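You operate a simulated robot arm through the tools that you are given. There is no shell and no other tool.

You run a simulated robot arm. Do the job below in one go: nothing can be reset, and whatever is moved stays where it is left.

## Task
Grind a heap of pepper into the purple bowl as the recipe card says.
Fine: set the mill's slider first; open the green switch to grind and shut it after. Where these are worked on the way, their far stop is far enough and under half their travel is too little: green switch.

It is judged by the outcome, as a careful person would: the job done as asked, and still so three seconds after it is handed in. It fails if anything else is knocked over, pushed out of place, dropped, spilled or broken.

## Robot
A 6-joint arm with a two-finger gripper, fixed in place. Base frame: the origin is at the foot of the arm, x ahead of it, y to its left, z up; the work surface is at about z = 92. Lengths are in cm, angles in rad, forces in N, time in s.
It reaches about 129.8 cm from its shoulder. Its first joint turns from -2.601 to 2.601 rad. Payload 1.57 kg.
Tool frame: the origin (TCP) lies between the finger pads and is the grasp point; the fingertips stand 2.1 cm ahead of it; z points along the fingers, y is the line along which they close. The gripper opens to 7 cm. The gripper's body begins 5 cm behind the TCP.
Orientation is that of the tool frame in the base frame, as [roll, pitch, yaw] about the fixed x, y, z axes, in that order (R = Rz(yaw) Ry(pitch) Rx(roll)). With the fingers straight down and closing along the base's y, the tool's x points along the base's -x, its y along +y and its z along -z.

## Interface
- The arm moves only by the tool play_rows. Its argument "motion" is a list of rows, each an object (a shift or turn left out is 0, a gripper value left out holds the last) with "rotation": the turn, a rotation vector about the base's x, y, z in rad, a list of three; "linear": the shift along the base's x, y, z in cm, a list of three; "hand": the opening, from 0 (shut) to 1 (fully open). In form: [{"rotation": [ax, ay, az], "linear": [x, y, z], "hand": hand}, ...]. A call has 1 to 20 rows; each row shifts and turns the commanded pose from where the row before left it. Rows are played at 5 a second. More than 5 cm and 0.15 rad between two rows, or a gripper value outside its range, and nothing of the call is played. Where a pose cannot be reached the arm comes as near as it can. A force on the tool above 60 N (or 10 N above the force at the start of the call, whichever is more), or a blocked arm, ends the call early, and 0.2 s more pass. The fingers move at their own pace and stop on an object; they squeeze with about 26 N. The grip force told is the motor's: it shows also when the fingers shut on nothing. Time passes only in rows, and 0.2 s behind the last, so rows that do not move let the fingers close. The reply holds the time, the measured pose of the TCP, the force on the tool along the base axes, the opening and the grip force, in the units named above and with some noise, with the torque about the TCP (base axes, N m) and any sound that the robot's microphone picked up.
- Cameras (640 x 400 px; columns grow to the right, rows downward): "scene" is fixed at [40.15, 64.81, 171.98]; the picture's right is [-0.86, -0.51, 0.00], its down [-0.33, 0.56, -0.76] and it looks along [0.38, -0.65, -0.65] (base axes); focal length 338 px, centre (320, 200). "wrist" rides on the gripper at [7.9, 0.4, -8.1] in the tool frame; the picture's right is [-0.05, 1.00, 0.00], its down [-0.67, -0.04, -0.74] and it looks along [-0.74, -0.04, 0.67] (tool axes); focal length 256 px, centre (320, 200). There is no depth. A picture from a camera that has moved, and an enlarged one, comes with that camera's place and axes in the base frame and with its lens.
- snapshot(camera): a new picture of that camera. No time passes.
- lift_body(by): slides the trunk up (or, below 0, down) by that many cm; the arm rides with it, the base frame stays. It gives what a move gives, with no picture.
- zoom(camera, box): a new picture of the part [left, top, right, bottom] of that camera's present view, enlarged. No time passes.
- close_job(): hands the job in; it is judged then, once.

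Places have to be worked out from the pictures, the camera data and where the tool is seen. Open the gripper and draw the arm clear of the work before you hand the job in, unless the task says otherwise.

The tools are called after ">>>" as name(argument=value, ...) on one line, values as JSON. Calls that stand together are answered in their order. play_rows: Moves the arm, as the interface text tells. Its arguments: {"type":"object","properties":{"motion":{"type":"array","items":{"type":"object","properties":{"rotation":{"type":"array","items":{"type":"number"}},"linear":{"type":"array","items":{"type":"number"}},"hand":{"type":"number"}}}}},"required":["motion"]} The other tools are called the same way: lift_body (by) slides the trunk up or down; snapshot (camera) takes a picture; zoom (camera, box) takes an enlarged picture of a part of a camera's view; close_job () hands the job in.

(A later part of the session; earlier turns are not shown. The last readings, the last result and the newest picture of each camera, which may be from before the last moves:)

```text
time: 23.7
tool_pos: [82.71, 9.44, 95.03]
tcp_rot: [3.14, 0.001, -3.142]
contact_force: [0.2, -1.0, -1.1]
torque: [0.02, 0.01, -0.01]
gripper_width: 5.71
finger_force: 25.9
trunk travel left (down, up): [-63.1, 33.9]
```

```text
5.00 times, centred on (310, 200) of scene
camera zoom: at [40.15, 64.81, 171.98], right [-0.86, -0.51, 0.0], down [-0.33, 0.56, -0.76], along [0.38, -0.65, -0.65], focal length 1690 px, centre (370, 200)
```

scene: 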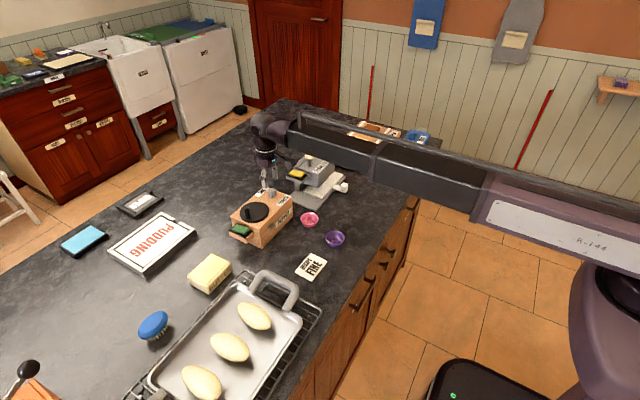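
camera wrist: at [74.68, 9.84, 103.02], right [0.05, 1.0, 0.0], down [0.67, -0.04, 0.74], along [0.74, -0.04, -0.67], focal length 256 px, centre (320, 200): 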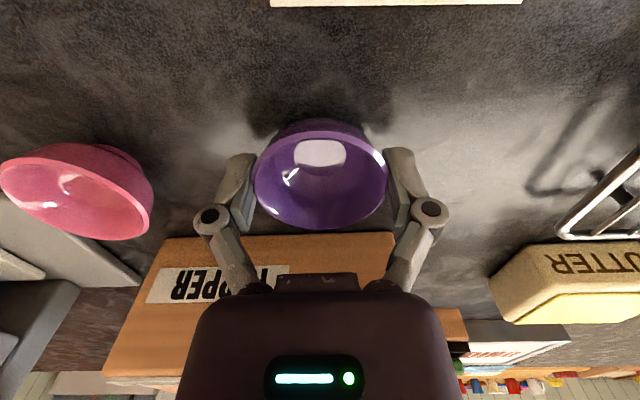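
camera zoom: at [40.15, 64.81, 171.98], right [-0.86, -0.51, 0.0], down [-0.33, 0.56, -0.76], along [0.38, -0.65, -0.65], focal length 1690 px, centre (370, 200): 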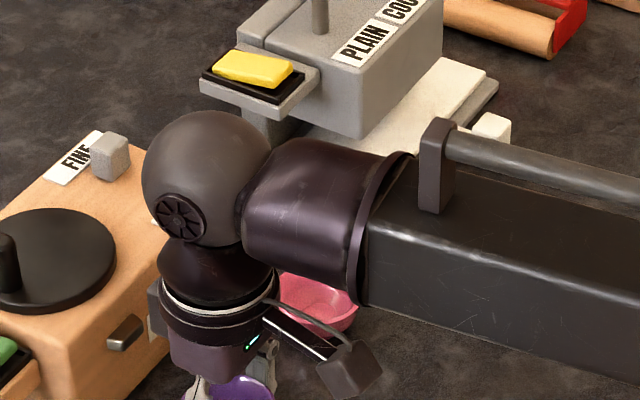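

The grey box on the back of the hand seems to reach about 5 cm ahead of the TCP in +x, at roughly the mill-top height, so carrying the bowl all the way in could hit the mill. I'll carry it only to x≈84, set it down and release. Then I'll push it the last few centimetres from behind with the fingers as a cradle.

>>> play_rows(motion=[{"linear": [0.7, 0, 0]}, {"linear": [0.6, 0, 0]}, {}])

>>> lift_body(by=-0.2)

>>> zoom(camera="scene", box=[270, 190, 340, 250])

>>> zoom(camera="wrist", box=[180, 80, 460, 280])

```text
time: 24.5
tool_pos: [83.99, 9.41, 95.06]
tcp_rot: [-3.141, 0.0, 3.141]
contact_force: [0.3, 0.6, 1.4]
torque: [-0.03, -0.09, 0.03]
gripper_width: 5.06
finger_force: 25.8
trunk travel left (down, up): [-63.1, 33.9]
```

```text
time: 25.0
tool_pos: [83.82, 9.36, 95.02]
tcp_rot: [-3.141, 0.001, -3.141]
contact_force: [0.7, 2.0, 11.5]
torque: [0.03, -0.17, 0.04]
gripper_width: 5.04
finger_force: 25.5
trunk travel left (down, up): [-62.9, 34.1]
```

```text
6.67 times, centred on (305, 220) of scene
camera zoom: at [40.15, 64.81, 171.98], right [-0.86, -0.51, 0.0], down [-0.33, 0.56, -0.76], along [0.38, -0.65, -0.65], focal length 2254 px, centre (420, 67)
```

zoom: 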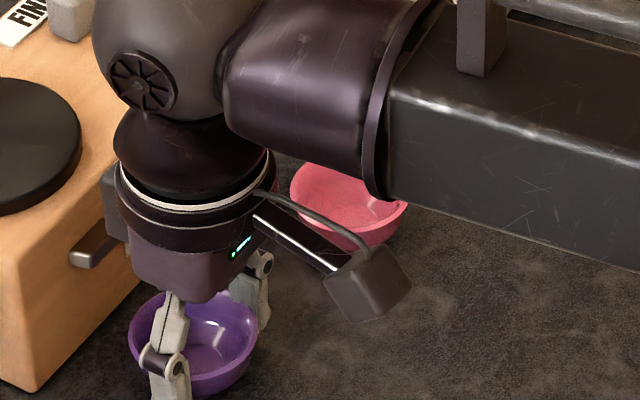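

```text
2.00 times, centred on (320, 180) of wrist
camera zoom: at [75.89, 9.81, 102.9], right [0.05, 1.0, 0.0], down [0.67, -0.04, 0.75], along [0.74, -0.04, -0.67], focal length 512 px, centre (320, 240)
```

zoom: 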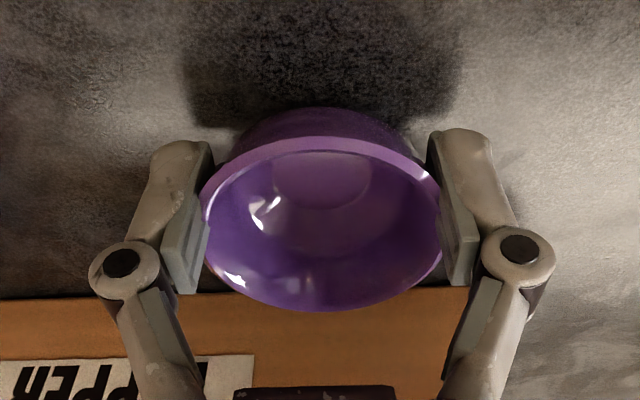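

The grip width dropped to 5.05 because the bowl turned slightly in the grip and shifted about 0.8 cm ahead of the TCP. It looks level and rests on the table at about (84.7, 9.4). I'll open the fingers, raise the trunk and look.

>>> play_rows(motion=[{"hand": 1.0}, {}, {}])

>>> lift_body(by=4.2)

>>> zoom(camera="wrist", box=[160, 60, 480, 260])

>>> zoom(camera="scene", box=[270, 190, 340, 250])

```text
time: 25.8
tool_pos: [83.93, 9.49, 94.75]
tcp_rot: [3.141, -0.001, 3.141]
contact_force: [0.2, 0.2, 0.2]
torque: [0.0, 0.0, -0.01]
gripper_width: 7.02
finger_force: 0.0
trunk travel left (down, up): [-62.9, 34.1]
```

```text
time: 26.6
tool_pos: [83.86, 9.38, 98.99]
tcp_rot: [-3.141, 0.0, 3.14]
contact_force: [0.3, 0.7, 0.0]
torque: [-0.01, 0.0, -0.01]
gripper_width: 7.01
finger_force: 0.1
trunk travel left (down, up): [-67.1, 29.9]
```

```text
2.00 times, centred on (320, 160) of wrist
camera zoom: at [75.98, 9.81, 107.02], right [0.05, 1.0, 0.0], down [0.67, -0.04, 0.74], along [0.74, -0.04, -0.67], focal length 512 px, centre (320, 280)
```

zoom: 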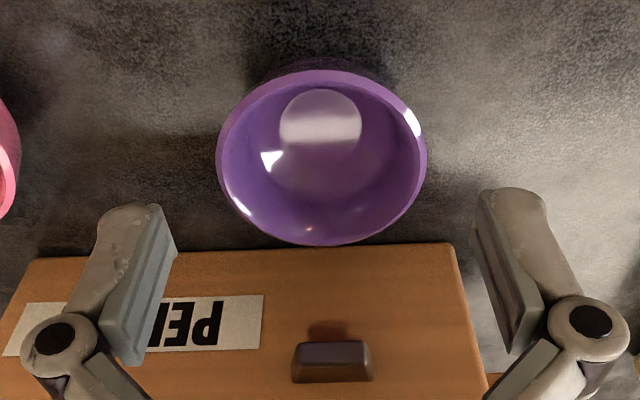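

```text
6.67 times, centred on (305, 220) of scene
camera zoom: at [40.15, 64.81, 171.98], right [-0.86, -0.51, 0.0], down [-0.33, 0.56, -0.76], along [0.38, -0.65, -0.65], focal length 2254 px, centre (420, 67)
```

zoom: 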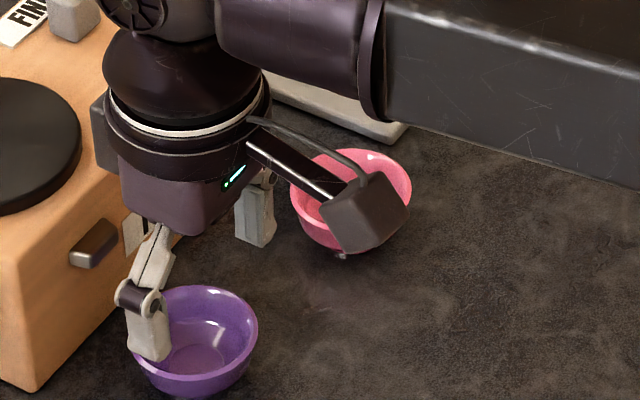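

The bowl is upright at about (84.6, 9.43), well lined up in y with the spout at y≈9.39, and the mill face is near x≈90.65, leaving a 3.1 cm gap. I'll back off to x≈80.6, narrow the fingers to a 3.5 cm cradle, and lower behind the bowl.

>>> play_rows(motion=[{"linear": [-1.6, 0, 0], "hand": 0.5}, {"linear": [-1.7, 0.03, 0]}, {}, {}])

>>> lift_body(by=-4.1)

>>> snapshot(camera="wrist")

>>> zoom(camera="scene", box=[260, 190, 350, 260])

```text
time: 27.6
tool_pos: [80.58, 9.54, 98.98]
tcp_rot: [3.141, 0.0, -3.142]
contact_force: [0.7, 0.1, 0.0]
torque: [-0.01, -0.01, 0.01]
gripper_width: 3.51
finger_force: 0.2
trunk travel left (down, up): [-67.1, 29.9]
```

```text
time: 28.5
tool_pos: [80.52, 9.58, 94.93]
tcp_rot: [3.141, 0.002, -3.141]
contact_force: [-0.5, 0.3, -0.3]
torque: [0.0, -0.01, 0.0]
gripper_width: 3.5
finger_force: 0.1
trunk travel left (down, up): [-63.0, 34.0]
```

```text
taken
camera wrist: at [72.59, 9.84, 102.93], right [0.05, 1.0, 0.0], down [0.67, -0.04, 0.74], along [0.74, -0.04, -0.67], focal length 256 px, centre (320, 200)
```

wrist: 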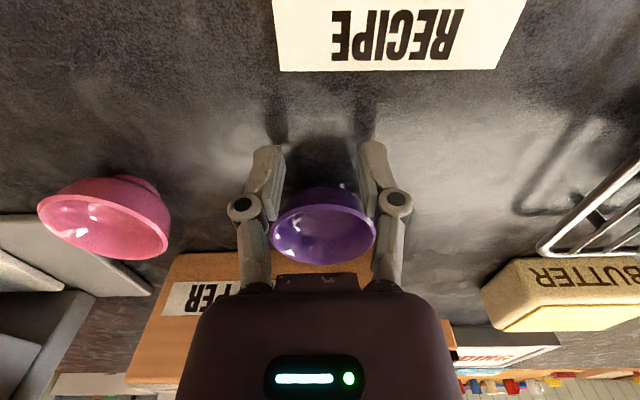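

```text
5.71 times, centred on (305, 225) of scene
camera zoom: at [40.15, 64.81, 171.98], right [-0.86, -0.51, 0.0], down [-0.33, 0.56, -0.76], along [0.38, -0.65, -0.65], focal length 1932 px, centre (406, 57)
```

zoom: 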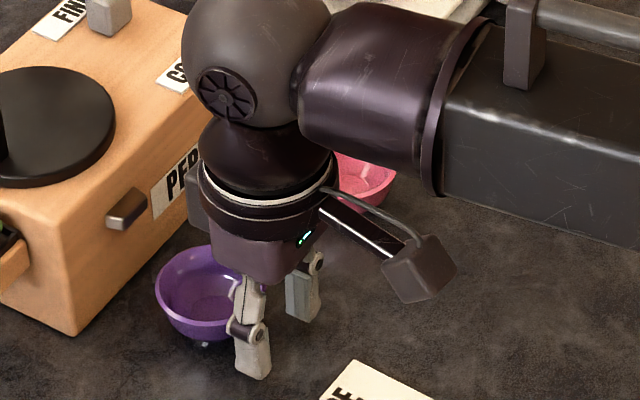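

The fingers are behind the bowl, clear on all sides. I'll push +x slowly, 3.2 cm first, then check.

>>> play_rows(motion=[{"linear": [0.4, -0.05, 0]}, {"linear": [0.4, -0.05, 0]}, {"linear": [0.4, 0, 0]}, {"linear": [0.4, 0, 0]}, {"linear": [0.4, 0, 0]}, {"linear": [0.4, 0, 0]}, {"linear": [0.4, 0, 0]}, {"linear": [0.4, 0, 0]}, {}])

>>> zoom(camera="wrist", box=[200, 100, 440, 290])

>>> zoom(camera="scene", box=[250, 190, 340, 260])

```text
time: 30.5
tool_pos: [83.74, 9.29, 94.97]
tcp_rot: [-3.141, 0.0, -3.14]
contact_force: [-0.4, 0.8, 0.0]
torque: [0.01, 0.01, -0.02]
gripper_width: 3.52
finger_force: 0.0
trunk travel left (down, up): [-63.0, 34.0]
```

```text
2.11 times, centred on (320, 195) of wrist
camera zoom: at [75.81, 9.71, 102.92], right [0.05, 1.0, 0.0], down [0.67, -0.04, 0.74], along [0.74, -0.04, -0.67], focal length 539 px, centre (320, 210)
```

zoom: 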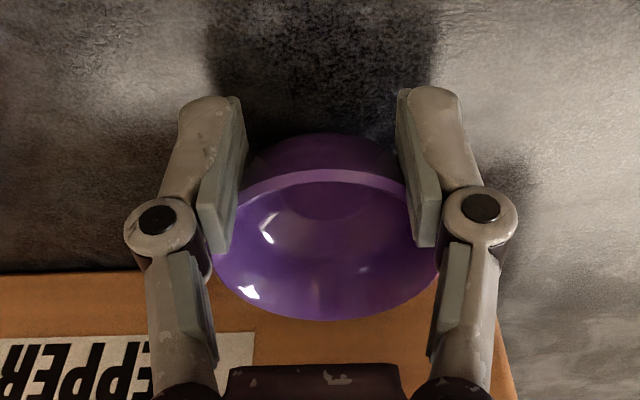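

```text
5.71 times, centred on (295, 225) of scene
camera zoom: at [40.15, 64.81, 171.98], right [-0.86, -0.51, 0.0], down [-0.33, 0.56, -0.76], along [0.38, -0.65, -0.65], focal length 1932 px, centre (463, 57)
```

zoom: 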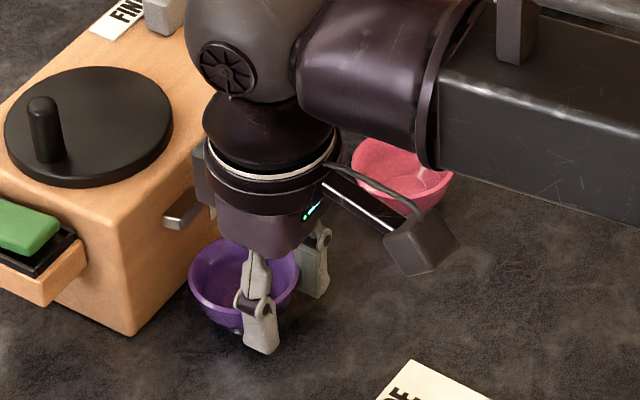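

The bowl moved to about x=86.1 and needs roughly 1.6 cm more, but with this cradle the TCP would go far enough for the rear box to near the mill. I'll back off, close the fingers fully so the hand stays further back, and push the remainder with the closed tips.

>>> play_rows(motion=[{"linear": [-0.9, 0, 0]}, {"linear": [-0.9, 0.05, 0]}, {"hand": 0.0}, {}, {}, {}])

>>> zoom(camera="wrist", box=[200, 100, 440, 290])

>>> zoom(camera="scene", box=[250, 190, 340, 260])

```text
time: 31.9
tool_pos: [82.0, 9.25, 94.86]
tcp_rot: [3.142, 0.001, 3.141]
contact_force: [-0.3, -0.2, 0.2]
torque: [-0.01, 0.03, 0.0]
gripper_width: 0.0
finger_force: 26.0
trunk travel left (down, up): [-63.0, 34.0]
```

```text
2.11 times, centred on (320, 195) of wrist
camera zoom: at [74.03, 9.74, 102.92], right [0.05, 1.0, 0.0], down [0.67, -0.04, 0.74], along [0.74, -0.04, -0.67], focal length 539 px, centre (320, 210)
```

zoom: 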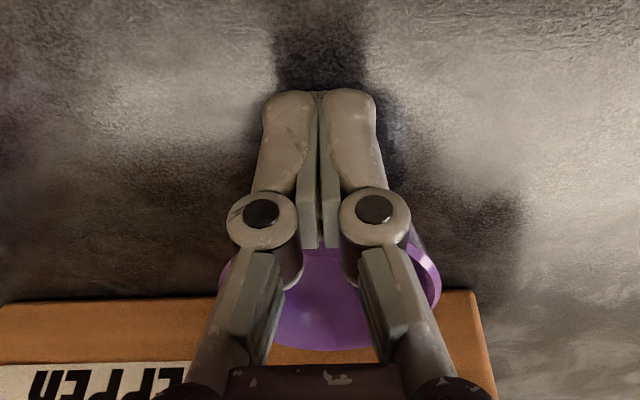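

```text
5.71 times, centred on (295, 225) of scene
camera zoom: at [40.15, 64.81, 171.98], right [-0.86, -0.51, 0.0], down [-0.33, 0.56, -0.76], along [0.38, -0.65, -0.65], focal length 1932 px, centre (463, 57)
```

zoom: 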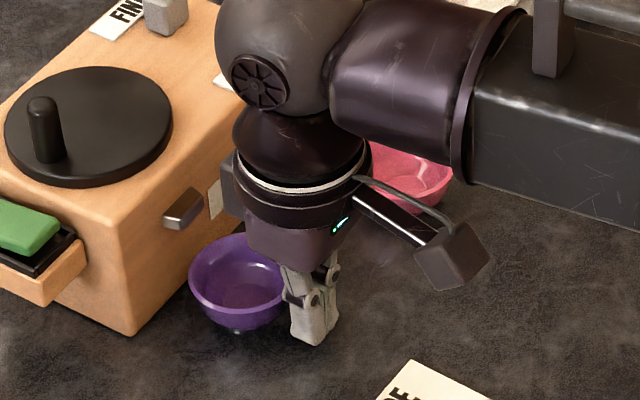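

The fingers are closed and the bowl sits at y≈9.46, so I'll shift +0.2 in y and push slowly, checking the reading before the bowl meets the mill face.

>>> play_rows(motion=[{"linear": [0, 0.2, 0]}, {"linear": [0.3, 0, 0]}, {"linear": [0.3, 0, 0]}, {"linear": [0.3, 0, 0]}, {"linear": [0.25, 0, 0]}, {"linear": [0.2, 0, 0]}, {}])

>>> zoom(camera="wrist", box=[200, 100, 440, 290])

>>> zoom(camera="scene", box=[255, 195, 315, 250])

```text
time: 33.5
tool_pos: [83.38, 9.7, 94.86]
tcp_rot: [-3.141, 0.0, 3.141]
contact_force: [0.3, -0.2, 0.0]
torque: [-0.03, -0.01, -0.03]
gripper_width: 0.01
finger_force: 26.1
trunk travel left (down, up): [-63.0, 34.0]
```

```text
2.11 times, centred on (320, 195) of wrist
camera zoom: at [75.42, 9.98, 102.92], right [0.05, 1.0, 0.0], down [0.67, -0.04, 0.74], along [0.74, -0.04, -0.67], focal length 539 px, centre (320, 210)
```

zoom: 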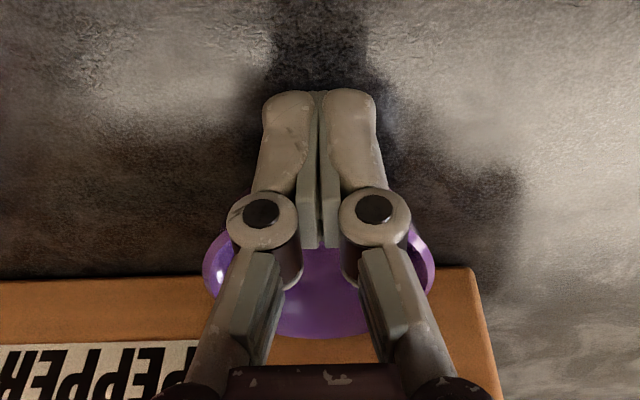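

```text
7.27 times, centred on (285, 222) of scene
camera zoom: at [40.15, 64.81, 171.98], right [-0.86, -0.51, 0.0], down [-0.33, 0.56, -0.76], along [0.38, -0.65, -0.65], focal length 2458 px, centre (574, 36)
```

zoom: 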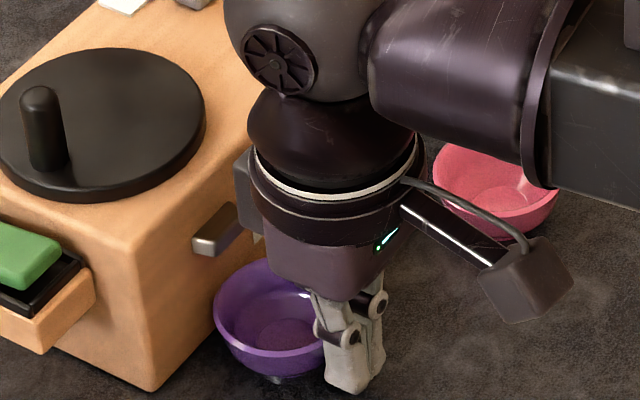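

The bowl is now at about x=86.75 with its far rim near 89.65, still about 0.9 cm short of the face. I'll continue gently.

>>> play_rows(motion=[{"linear": [0.2, 0, 0]}, {"linear": [0.2, 0, 0]}, {"linear": [0.2, 0, 0]}, {}])

>>> zoom(camera="wrist", box=[200, 100, 440, 290])

>>> zoom(camera="scene", box=[255, 195, 315, 250])

```text
time: 34.5
tool_pos: [83.89, 9.65, 94.91]
tcp_rot: [-3.14, -0.001, 3.141]
contact_force: [-10.1, 0.1, 1.3]
torque: [-0.05, -0.03, -0.04]
gripper_width: 0.58
finger_force: 25.9
trunk travel left (down, up): [-63.0, 34.0]
```

```text
2.11 times, centred on (320, 195) of wrist
camera zoom: at [75.83, 10.01, 102.99], right [0.05, 1.0, 0.0], down [0.67, -0.04, 0.74], along [0.74, -0.04, -0.67], focal length 539 px, centre (320, 210)
```

zoom: 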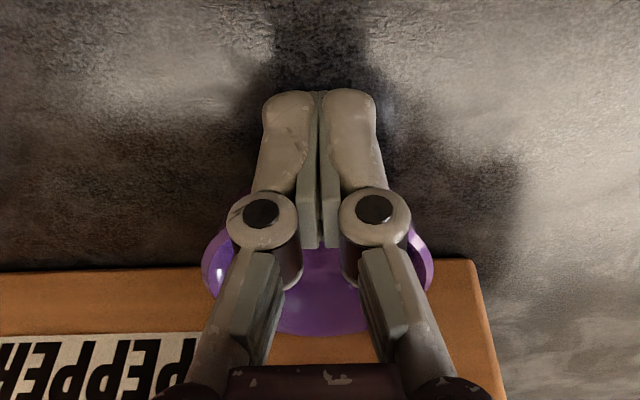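

```text
7.27 times, centred on (285, 222) of scene
camera zoom: at [40.15, 64.81, 171.98], right [-0.86, -0.51, 0.0], down [-0.33, 0.56, -0.76], along [0.38, -0.65, -0.65], focal length 2458 px, centre (574, 36)
```

zoom: 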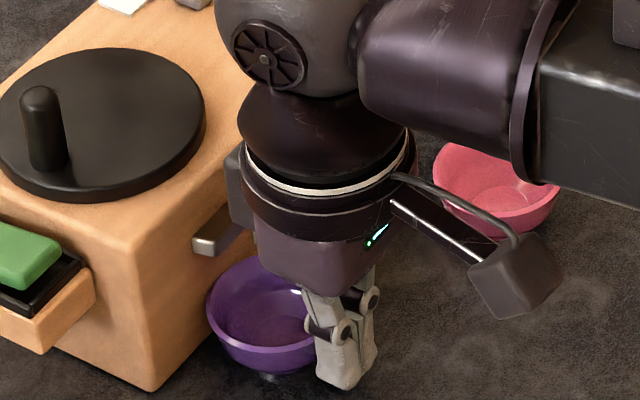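

The reading shows −10 N in x at rim height (negligible torque), so the bowl is now pressed against the mill face. I'll stop pushing, back straight off, raise the trunk, and check the bowl's position relative to the spout.

>>> play_rows(motion=[{"linear": [-0.5, 0, 0]}, {"linear": [-1.5, 0, 0]}, {"linear": [-1.5, 0, 0]}, {}])

>>> lift_body(by=8)

>>> zoom(camera="wrist", box=[200, 60, 440, 260])

>>> zoom(camera="scene", box=[255, 195, 315, 250])

```text
time: 35.5
tool_pos: [80.43, 9.67, 94.88]
tcp_rot: [3.141, -0.001, 3.141]
contact_force: [-1.0, -0.9, 0.4]
torque: [-0.01, -0.02, 0.0]
gripper_width: 0.0
finger_force: 26.1
trunk travel left (down, up): [-63.0, 34.0]
```

```text
time: 36.6
tool_pos: [80.31, 9.85, 102.83]
tcp_rot: [-3.14, 0.0, -3.141]
contact_force: [0.2, 0.0, -0.2]
torque: [0.02, 0.05, 0.02]
gripper_width: 0.01
finger_force: 26.4
trunk travel left (down, up): [-71.0, 26.0]
```

```text
2.00 times, centred on (320, 160) of wrist
camera zoom: at [72.42, 10.14, 110.92], right [0.05, 1.0, 0.0], down [0.67, -0.04, 0.74], along [0.74, -0.04, -0.67], focal length 512 px, centre (320, 280)
```

zoom: 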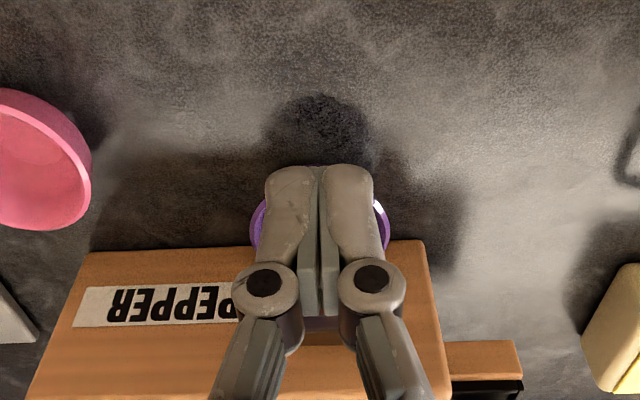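

```text
7.27 times, centred on (285, 222) of scene
camera zoom: at [40.15, 64.81, 171.98], right [-0.86, -0.51, 0.0], down [-0.33, 0.56, -0.76], along [0.38, -0.65, -0.65], focal length 2458 px, centre (574, 36)
```

zoom: 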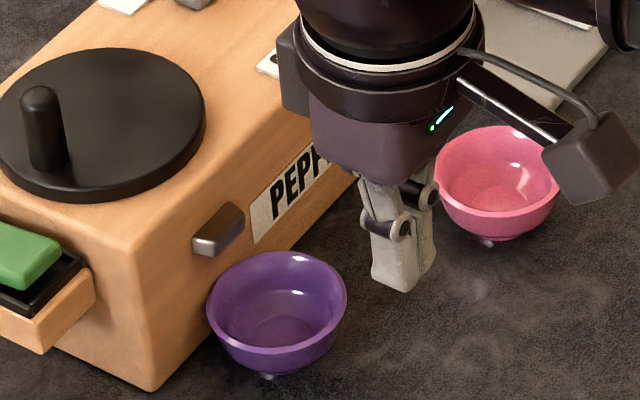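

The bowl is upright next to the mill under the spout, perhaps with a small visual gap. I'll open the fingers to clear the wrist view and measure the bowl against the spout.

>>> play_rows(motion=[{"hand": 1.0}, {"linear": [0, -0.3, 0]}, {}])

>>> zoom(camera="wrist", box=[220, 120, 420, 260])

>>> zoom(camera="scene", box=[270, 210, 310, 245])

```text
time: 37.4
tool_pos: [80.37, 9.41, 102.91]
tcp_rot: [-3.141, 0.001, 3.14]
contact_force: [-0.2, 0.8, 0.0]
torque: [-0.01, -0.03, 0.01]
gripper_width: 6.97
finger_force: 0.0
trunk travel left (down, up): [-71.0, 26.0]
```

```text
2.86 times, centred on (320, 190) of wrist
camera zoom: at [72.41, 9.82, 110.92], right [0.05, 1.0, 0.0], down [0.67, -0.04, 0.74], along [0.74, -0.04, -0.67], focal length 731 px, centre (320, 229)
```

zoom: 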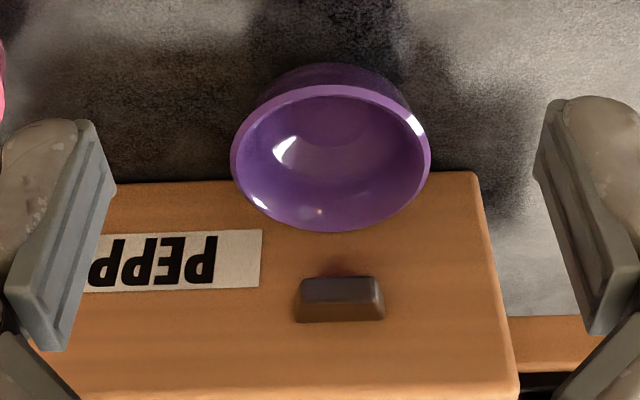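

```text
11.43 times, centred on (290, 228) of scene
camera zoom: at [40.15, 64.81, 171.98], right [-0.86, -0.51, 0.0], down [-0.33, 0.56, -0.76], along [0.38, -0.65, -0.65], focal length 3863 px, centre (663, -114)
```

zoom: 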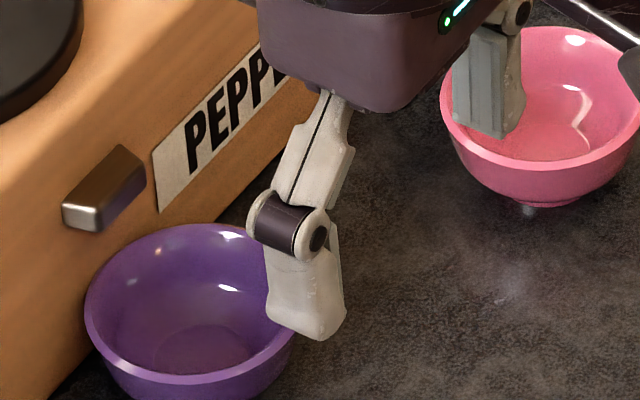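

Measured: bowl centre about (87.07, 9.4), far rim x≈90.0, mill face x≈90.6, spout from x≈89.4 to 90.6 at y≈9.45. It is under the spout tip but about 0.5 cm short. I'll make one more gentle push with the fingers slightly apart for two-point contact, watching the force.

>>> play_rows(motion=[{"hand": 0.3}, {}, {}])

>>> lift_body(by=-8)

>>> play_rows(motion=[{"linear": [0.8, 0, 0]}, {"linear": [0.8, 0, 0]}, {"linear": [0.8, 0, 0]}, {"linear": [0.5, 0, 0]}, {"linear": [0.3, 0, 0]}, {"linear": [0.2, 0, 0]}, {}])

>>> zoom(camera="wrist", box=[200, 100, 440, 290])

```text
time: 38.2
tool_pos: [80.4, 9.52, 102.91]
tcp_rot: [-3.14, -0.001, -3.141]
contact_force: [0.5, 0.1, -1.3]
torque: [-0.02, -0.02, 0.0]
gripper_width: 2.09
finger_force: 0.1
trunk travel left (down, up): [-71.0, 26.0]
```

```text
time: 39.4
tool_pos: [80.3, 9.44, 94.87]
tcp_rot: [3.14, -0.001, 3.14]
contact_force: [-0.5, 0.8, 0.0]
torque: [-0.01, 0.01, 0.01]
gripper_width: 2.1
finger_force: 0.0
trunk travel left (down, up): [-63.0, 34.0]
```

```text
time: 41.0
tool_pos: [83.79, 9.51, 94.83]
tcp_rot: [-3.14, 0.0, 3.142]
contact_force: [0.1, 0.8, -0.4]
torque: [0.02, -0.01, -0.02]
gripper_width: 2.08
finger_force: 0.1
trunk travel left (down, up): [-63.0, 34.0]
```

```text
2.11 times, centred on (320, 195) of wrist
camera zoom: at [75.8, 9.85, 102.92], right [0.05, 1.0, 0.0], down [0.67, -0.04, 0.74], along [0.74, -0.04, -0.67], focal length 539 px, centre (320, 210)
```

zoom: 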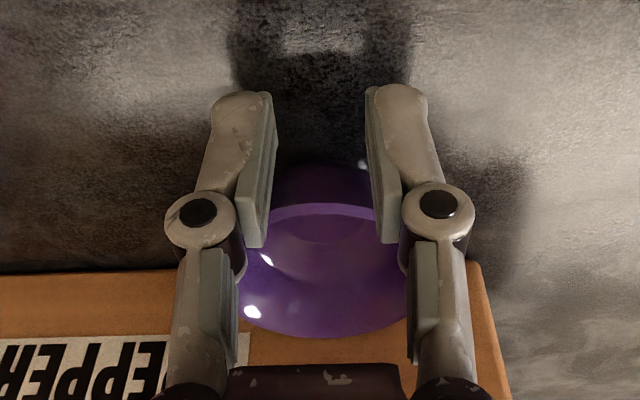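

Still no contact at x=83.8; the bowl's near rim is just ahead of the fingers. I'll continue in 0.2 cm steps.

>>> play_rows(motion=[{"linear": [0.2, 0, 0]}, {"linear": [0.2, 0, 0]}, {}])

>>> play_rows(motion=[{"linear": [0.2, 0, 0]}, {}])

>>> zoom(camera="wrist", box=[200, 100, 440, 290])

>>> zoom(camera="scene", box=[265, 200, 315, 245])

```text
time: 41.8
tool_pos: [84.11, 9.35, 94.85]
tcp_rot: [-3.141, 0.0, -3.142]
contact_force: [-0.6, 1.0, 0.5]
torque: [0.06, 0.01, 0.01]
gripper_width: 2.08
finger_force: 0.1
trunk travel left (down, up): [-63.0, 34.0]
```

```text
time: 42.4
tool_pos: [84.39, 9.43, 94.82]
tcp_rot: [-3.142, 0.001, -3.14]
contact_force: [-0.7, -0.3, -0.6]
torque: [0.0, 0.02, -0.01]
gripper_width: 2.11
finger_force: 0.3
trunk travel left (down, up): [-63.0, 34.0]
```

```text
2.11 times, centred on (320, 195) of wrist
camera zoom: at [76.41, 9.78, 102.93], right [0.05, 1.0, 0.0], down [0.67, -0.04, 0.74], along [0.74, -0.04, -0.67], focal length 539 px, centre (320, 210)
```

zoom: 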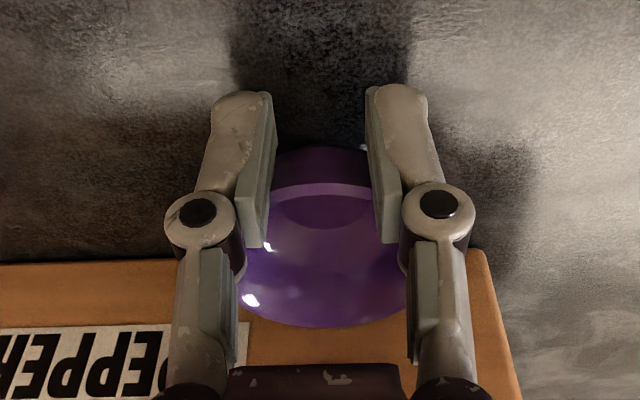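

```text
8.89 times, centred on (290, 222) of scene
camera zoom: at [40.15, 64.81, 171.98], right [-0.86, -0.51, 0.0], down [-0.33, 0.56, -0.76], along [0.38, -0.65, -0.65], focal length 3005 px, centre (587, 0)
```

zoom: 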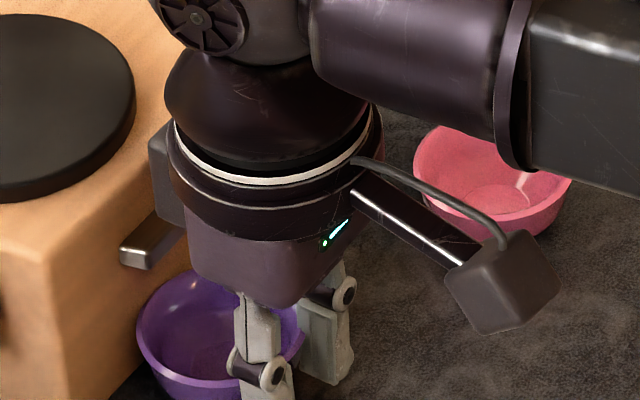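

No contact force yet at x=84.4, and the bowl hasn't moved. I'll keep advancing in small steps, watching for the force.

>>> play_rows(motion=[{"linear": [0.15, 0, 0]}, {"linear": [0.15, 0, 0]}, {}])

>>> zoom(camera="wrist", box=[200, 100, 440, 290])

>>> zoom(camera="scene", box=[265, 200, 315, 245])

```text
time: 43.2
tool_pos: [84.49, 9.45, 94.94]
tcp_rot: [3.141, 0.0, 3.141]
contact_force: [-18.6, -4.2, 0.4]
torque: [-0.01, -0.01, -0.29]
gripper_width: 2.35
finger_force: 2.0
trunk travel left (down, up): [-63.0, 34.0]
```

```text
2.11 times, centred on (320, 195) of wrist
camera zoom: at [76.53, 9.75, 103.06], right [0.05, 1.0, 0.0], down [0.67, -0.04, 0.74], along [0.74, -0.04, -0.67], focal length 539 px, centre (320, 210)
```

zoom: 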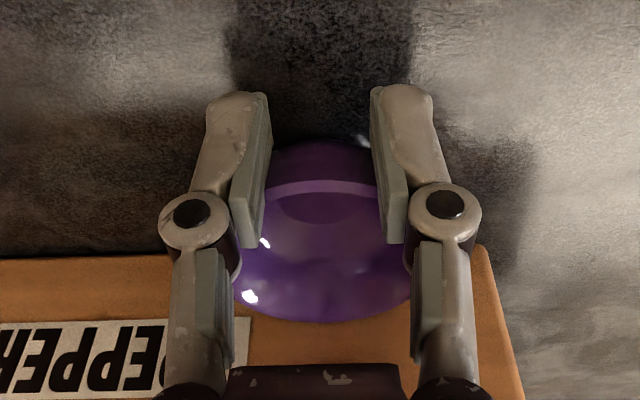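

```text
8.89 times, centred on (290, 222) of scene
camera zoom: at [40.15, 64.81, 171.98], right [-0.86, -0.51, 0.0], down [-0.33, 0.56, -0.76], along [0.38, -0.65, -0.65], focal length 3005 px, centre (587, 0)
```

zoom: 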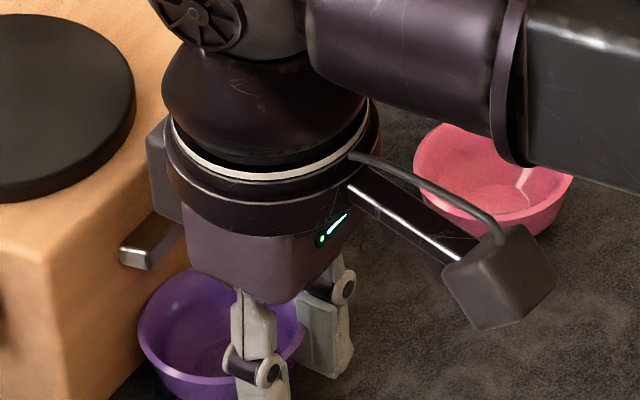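

Contact with both the fingers and the mill is confirmed: −18.6 N with the bowl barely moving, so it is seated against the mill as close as it goes. I'll back off, raise, and check the bowl again.

>>> play_rows(motion=[{"linear": [-0.4, 0, 0]}, {"linear": [-1.5, 0, 0]}, {"linear": [-1.5, 0, 0]}, {"linear": [-0.6, 0, 0]}, {}])

>>> lift_body(by=12)

>>> play_rows(motion=[{"hand": 1.0}, {}, {}])

>>> zoom(camera="wrist", box=[240, 100, 420, 230])

>>> zoom(camera="scene", box=[265, 200, 315, 245])

```text
time: 44.4
tool_pos: [80.83, 9.51, 94.87]
tcp_rot: [3.142, 0.0, 3.14]
contact_force: [-0.2, 0.2, 0.2]
torque: [0.01, 0.01, -0.02]
gripper_width: 2.08
finger_force: 0.1
trunk travel left (down, up): [-63.0, 34.0]
```

```text
time: 45.9
tool_pos: [80.6, 9.47, 106.83]
tcp_rot: [-3.141, 0.001, 3.141]
contact_force: [1.4, -0.2, -1.1]
torque: [-0.02, -0.03, 0.02]
gripper_width: 2.11
finger_force: 0.1
trunk travel left (down, up): [-75.0, 22.0]
```

```text
time: 46.7
tool_pos: [80.71, 9.51, 106.89]
tcp_rot: [3.14, 0.0, 3.141]
contact_force: [0.0, 0.4, 0.3]
torque: [0.01, 0.01, -0.05]
gripper_width: 7.0
finger_force: 0.1
trunk travel left (down, up): [-75.0, 22.0]
```

```text
3.08 times, centred on (330, 165) of wrist
camera zoom: at [72.7, 9.85, 114.92], right [0.05, 1.0, 0.0], down [0.67, -0.04, 0.74], along [0.74, -0.04, -0.67], focal length 788 px, centre (289, 308)
```

zoom: 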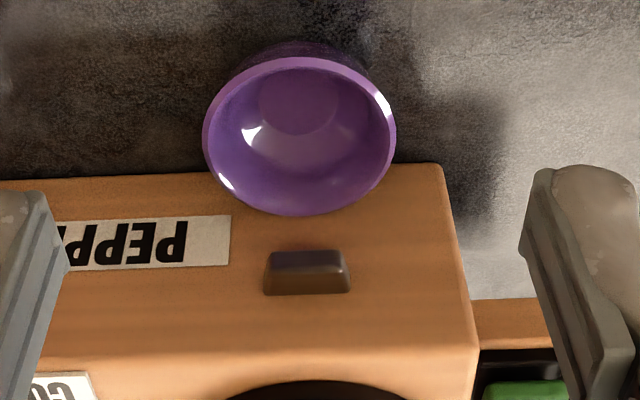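

```text
8.89 times, centred on (290, 222) of scene
camera zoom: at [40.15, 64.81, 171.98], right [-0.86, -0.51, 0.0], down [-0.33, 0.56, -0.76], along [0.38, -0.65, -0.65], focal length 3005 px, centre (587, 0)
```

zoom: 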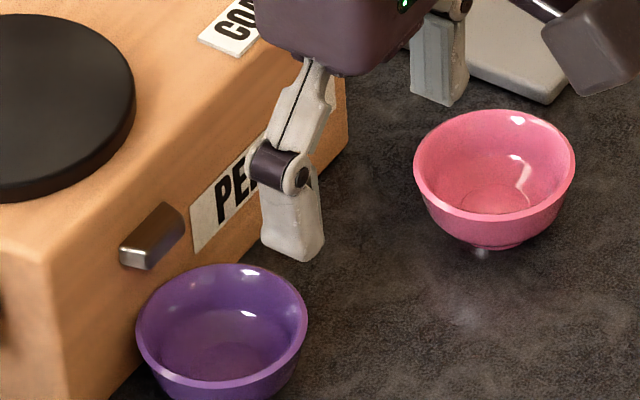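

The bowl is touching the mill with its centre near (87.4, 9.4), directly under the spout tip and as close as the mill allows. Now the switch: I'll move in front of it and measure the rocker's tilt and the crank handle.

>>> play_rows(motion=[{"linear": [1.5, 2.3, 0]}, {"linear": [1.5, 2.3, 0]}, {"linear": [1.5, 2.3, 0]}, {}])

>>> snapshot(camera="wrist")

>>> zoom(camera="wrist", box=[240, 130, 400, 250])

```text
time: 47.7
tool_pos: [85.17, 16.42, 106.89]
tcp_rot: [3.141, 0.002, -3.141]
contact_force: [-0.2, -0.2, 0.1]
torque: [0.0, 0.0, -0.01]
gripper_width: 6.99
finger_force: 0.1
trunk travel left (down, up): [-75.0, 22.0]
```

```text
taken
camera wrist: at [77.21, 16.81, 114.94], right [0.05, 1.0, 0.0], down [0.67, -0.04, 0.74], along [0.74, -0.04, -0.67], focal length 256 px, centre (320, 200)
```

wrist: 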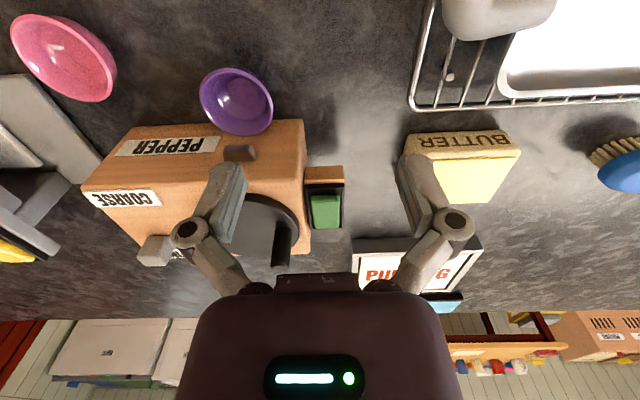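

```text
3.33 times, centred on (320, 190) of wrist
camera zoom: at [77.21, 16.81, 114.94], right [0.05, 1.0, 0.0], down [0.67, -0.04, 0.74], along [0.74, -0.04, -0.67], focal length 853 px, centre (320, 233)
```

zoom: 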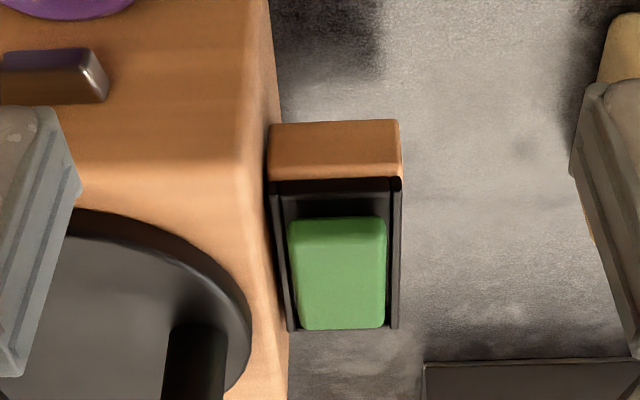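

The rocker is visible with tray floor showing at its near end. I'll zoom closer from both cameras to decide which end is raised.

>>> zoom(camera="wrist", box=[295, 160, 355, 240])

>>> zoom(camera="scene", box=[225, 218, 260, 245])

>>> zoom(camera="scene", box=[280, 160, 315, 190])

```text
5.00 times, centred on (325, 200) of wrist
camera zoom: at [77.21, 16.81, 114.94], right [0.05, 1.0, 0.0], down [0.67, -0.04, 0.74], along [0.74, -0.04, -0.67], focal length 1280 px, centre (295, 200)
```

zoom: 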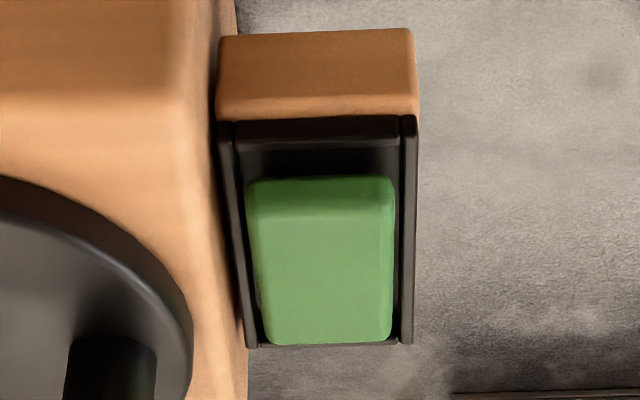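

```text
14.81 times, centred on (242, 232) of scene
camera zoom: at [40.15, 64.81, 171.98], right [-0.86, -0.51, 0.0], down [-0.33, 0.56, -0.76], along [0.38, -0.65, -0.65], focal length 5008 px, centre (1468, -267)
```

zoom: 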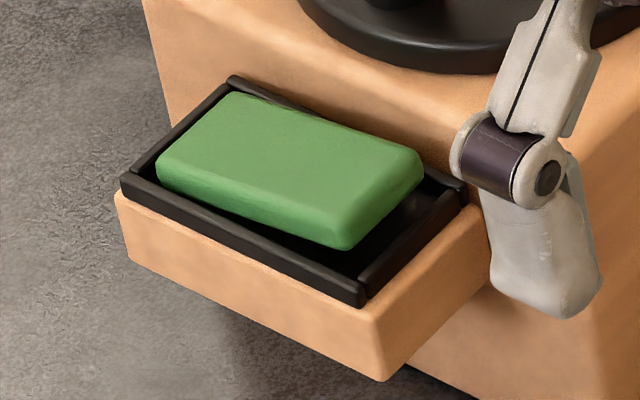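

```text
13.33 times, centred on (298, 175) of scene
camera zoom: at [40.15, 64.81, 171.98], right [-0.86, -0.51, 0.0], down [-0.33, 0.56, -0.76], along [0.38, -0.65, -0.65], focal length 4507 px, centre (620, 533)
```

zoom: 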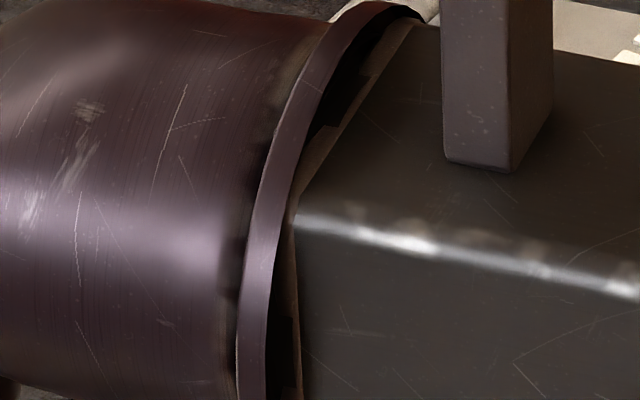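

The scene zoom shows the rocker tilted: its −x end is raised about 0.6 cm and its +x end is down, so pressing the −x end should open it. I'll close the fingers, yaw the hand −0.5 rad so its body clears the crank handle at about (95.6, 13), and hover over the −x end at (94.5, 16.6).

>>> play_rows(motion=[{"hand": 0.0}, {"rotation": [0, 0, -0.125]}, {"rotation": [0, 0, -0.125]}, {"rotation": [0, 0, -0.125]}, {"rotation": [0, 0, -0.125]}, {"linear": [3.1, 0.05, 0]}, {"linear": [3.1, 0.05, 0]}, {"linear": [3.1, 0.1, 0]}, {}])

>>> snapshot(camera="wrist")

>>> zoom(camera="scene", box=[220, 160, 310, 250])

```text
time: 49.7
tool_pos: [94.45, 16.46, 106.9]
tcp_rot: [-3.141, 0.0, 2.643]
contact_force: [0.1, 0.0, 0.3]
torque: [0.0, -0.01, 0.0]
gripper_width: 0.0
finger_force: 25.2
trunk travel left (down, up): [-75.0, 22.0]
```

```text
taken
camera wrist: at [87.67, 20.54, 114.95], right [0.53, 0.85, 0.0], down [0.57, -0.35, 0.75], along [0.63, -0.39, -0.67], focal length 256 px, centre (320, 200)
```

wrist: 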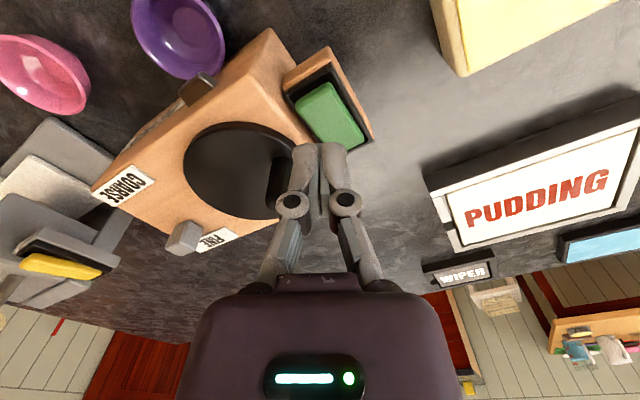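

```text
4.44 times, centred on (265, 205) of scene
camera zoom: at [40.15, 64.81, 171.98], right [-0.86, -0.51, 0.0], down [-0.33, 0.56, -0.76], along [0.38, -0.65, -0.65], focal length 1502 px, centre (564, 178)
```

zoom: 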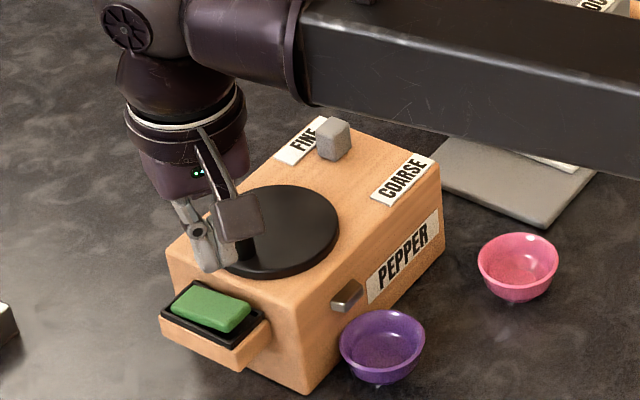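

Good view. I'll zoom in on the rocker and on the bowl-spout relation from this angle.

>>> zoom(camera="wrist", box=[260, 30, 400, 170])

>>> zoom(camera="wrist", box=[120, 0, 260, 120])

```text
2.86 times, centred on (330, 100) of wrist
camera zoom: at [87.67, 20.54, 114.95], right [0.53, 0.85, 0.0], down [0.57, -0.35, 0.75], along [0.63, -0.39, -0.67], focal length 731 px, centre (291, 486)
```

zoom: 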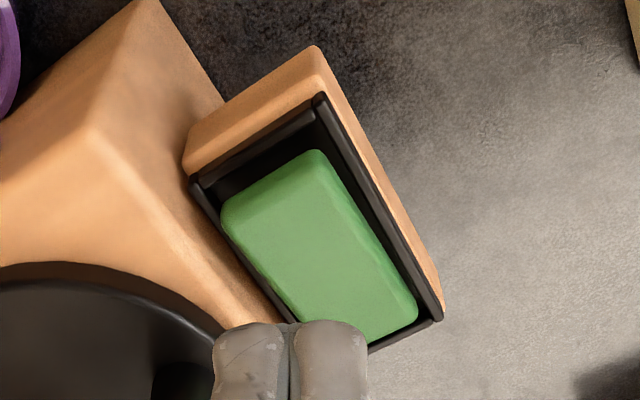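

```text
3.33 times, centred on (190, 60) of wrist
camera zoom: at [87.67, 20.54, 114.95], right [0.53, 0.85, 0.0], down [0.57, -0.35, 0.75], along [0.63, -0.39, -0.67], focal length 853 px, centre (753, 667)
```

zoom: 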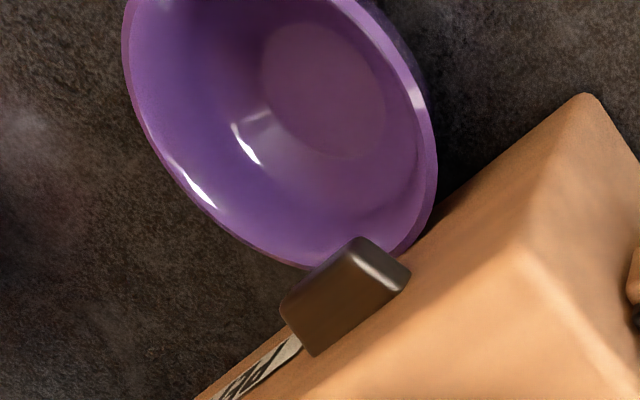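

From this angle, the bowl (centre ≈(87.3, 9.4), rim to x≈90.3) reaches the mill face and its opening covers the spout (x 89.3–90.4, y 8.2–11.2). The rocker's raised end starts near x=93.6, y 15.2–17.6, so my TCP at (94.45, 16.46) is over it. I'll lower to just above it.

>>> lift_body(by=-4.5)

>>> zoom(camera="scene", box=[220, 180, 290, 250])

>>> zoom(camera="wrist", box=[230, 60, 410, 220])

```text
time: 50.6
tool_pos: [94.42, 16.4, 102.39]
tcp_rot: [3.141, 0.0, 2.644]
contact_force: [0.5, -0.3, -0.1]
torque: [-0.01, 0.0, 0.0]
gripper_width: 0.0
finger_force: 25.3
trunk travel left (down, up): [-70.5, 26.5]
```

```text
5.71 times, centred on (255, 215) of scene
camera zoom: at [40.15, 64.81, 171.98], right [-0.86, -0.51, 0.0], down [-0.33, 0.56, -0.76], along [0.38, -0.65, -0.65], focal length 1932 px, centre (691, 114)
```

zoom: 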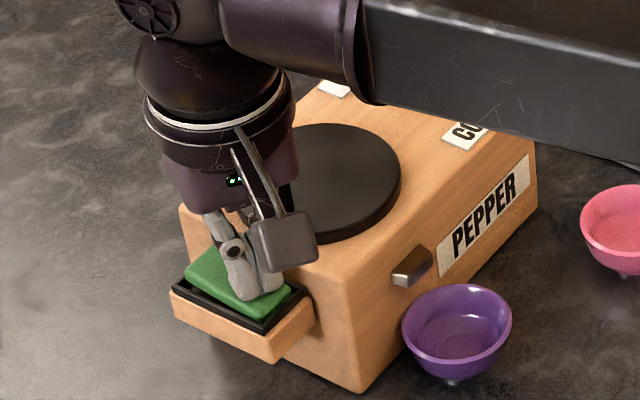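

```text
2.50 times, centred on (320, 140) of wrist
camera zoom: at [87.72, 20.55, 110.41], right [0.53, 0.85, 0.0], down [0.57, -0.35, 0.74], along [0.63, -0.39, -0.67], focal length 640 px, centre (320, 350)
```

zoom: 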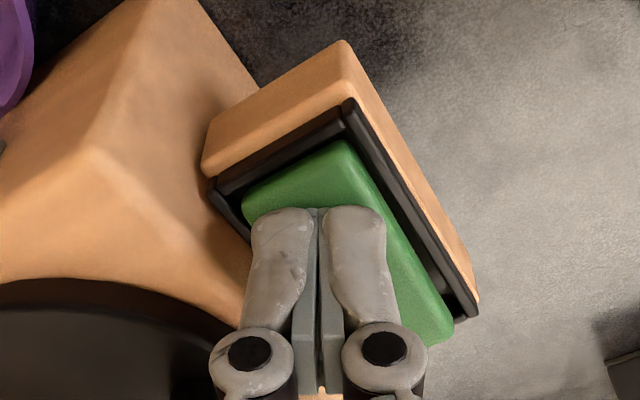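

The fingertips are right over the raised end, with the hand clear of the handle and the bowl in view. I'll nudge −0.2 in x for leverage and begin pressing down in small steps.

>>> play_rows(motion=[{"linear": [-0.2, 0, 0]}, {}])

>>> lift_body(by=-0.5)

>>> lift_body(by=-0.3)

>>> zoom(camera="scene", box=[220, 190, 320, 260])

>>> zoom(camera="wrist", box=[230, 60, 410, 220])

```text
time: 51.2
tool_pos: [94.24, 16.4, 102.42]
tcp_rot: [3.141, -0.001, 2.642]
contact_force: [0.0, 0.3, 1.0]
torque: [-0.03, 0.01, -0.01]
gripper_width: 0.02
finger_force: 25.8
trunk travel left (down, up): [-70.5, 26.5]
```

```text
time: 51.7
tool_pos: [94.26, 16.5, 102.2]
tcp_rot: [3.139, 0.004, 2.643]
contact_force: [12.3, 1.5, 33.9]
torque: [0.12, -0.62, 0.02]
gripper_width: 0.02
finger_force: 26.1
trunk travel left (down, up): [-70.0, 27.0]
```

```text
time: 52.1
tool_pos: [94.26, 16.47, 102.09]
tcp_rot: [3.137, 0.008, 2.642]
contact_force: [-1.3, 1.5, 36.7]
torque: [0.11, -0.35, -0.02]
gripper_width: 0.02
finger_force: 26.4
trunk travel left (down, up): [-69.9, 27.1]
stopped: the force on the tool passed its limit at 65 N (the readings are from after the stop); the commanded pose is now the measured one
```

```text
5.71 times, centred on (270, 225) of scene
camera zoom: at [40.15, 64.81, 171.98], right [-0.86, -0.51, 0.0], down [-0.33, 0.56, -0.76], along [0.38, -0.65, -0.65], focal length 1932 px, centre (606, 57)
```

zoom: 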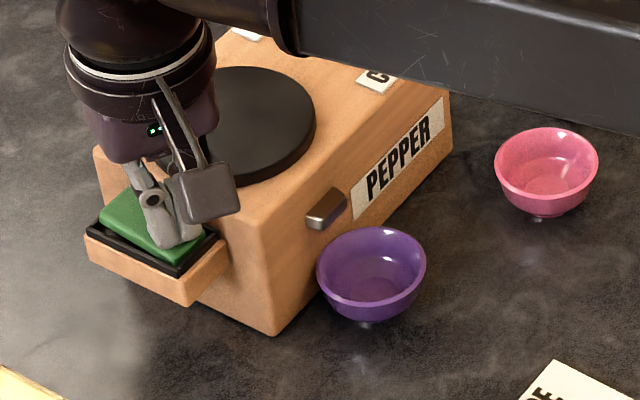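

```text
2.50 times, centred on (320, 140) of wrist
camera zoom: at [87.35, 20.58, 110.11], right [0.53, 0.85, 0.01], down [0.56, -0.35, 0.75], along [0.64, -0.39, -0.66], focal length 640 px, centre (320, 350)
```

zoom: 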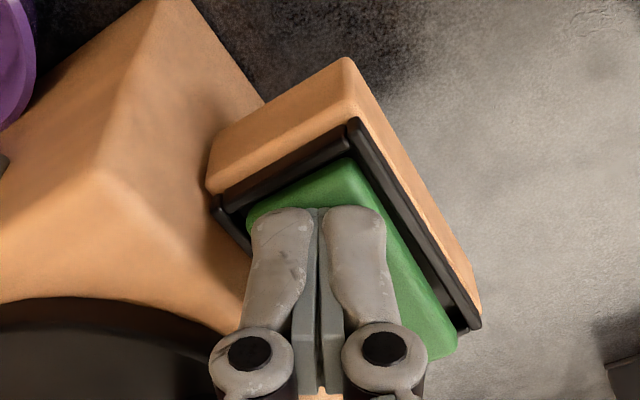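

The trunk stopped at 65 N, with the contact about 1 cm toward +x of the TCP. I'll look closely at the rocker to see whether it moved.

>>> zoom(camera="scene", box=[228, 214, 268, 248])

>>> zoom(camera="wrist", box=[280, 90, 380, 210])

```text
11.76 times, centred on (248, 231) of scene
camera zoom: at [40.15, 64.81, 171.98], right [-0.86, -0.51, 0.0], down [-0.33, 0.56, -0.76], along [0.38, -0.65, -0.65], focal length 3977 px, centre (1167, -165)
```

zoom: 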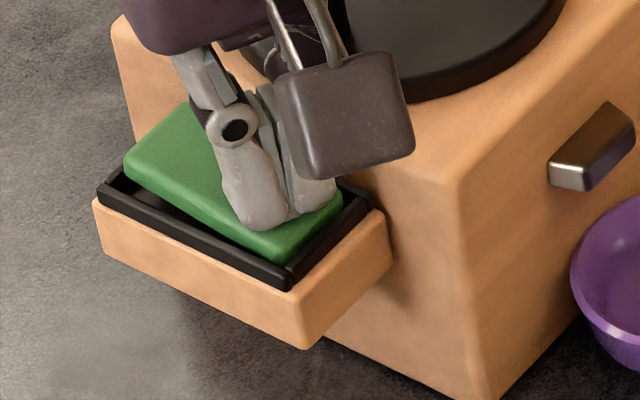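

```text
3.33 times, centred on (330, 150) of wrist
camera zoom: at [87.35, 20.58, 110.11], right [0.53, 0.85, 0.01], down [0.56, -0.35, 0.75], along [0.64, -0.39, -0.66], focal length 853 px, centre (287, 367)
```

zoom: 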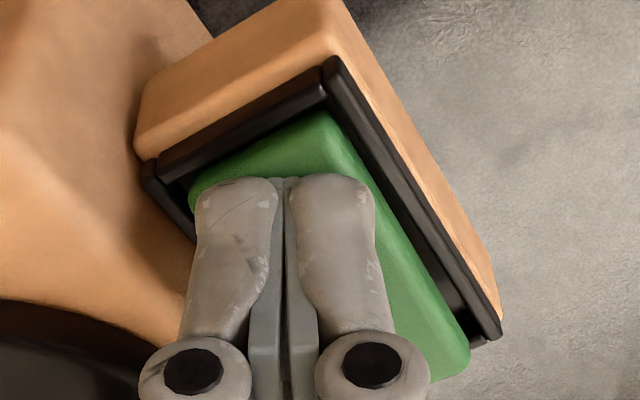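

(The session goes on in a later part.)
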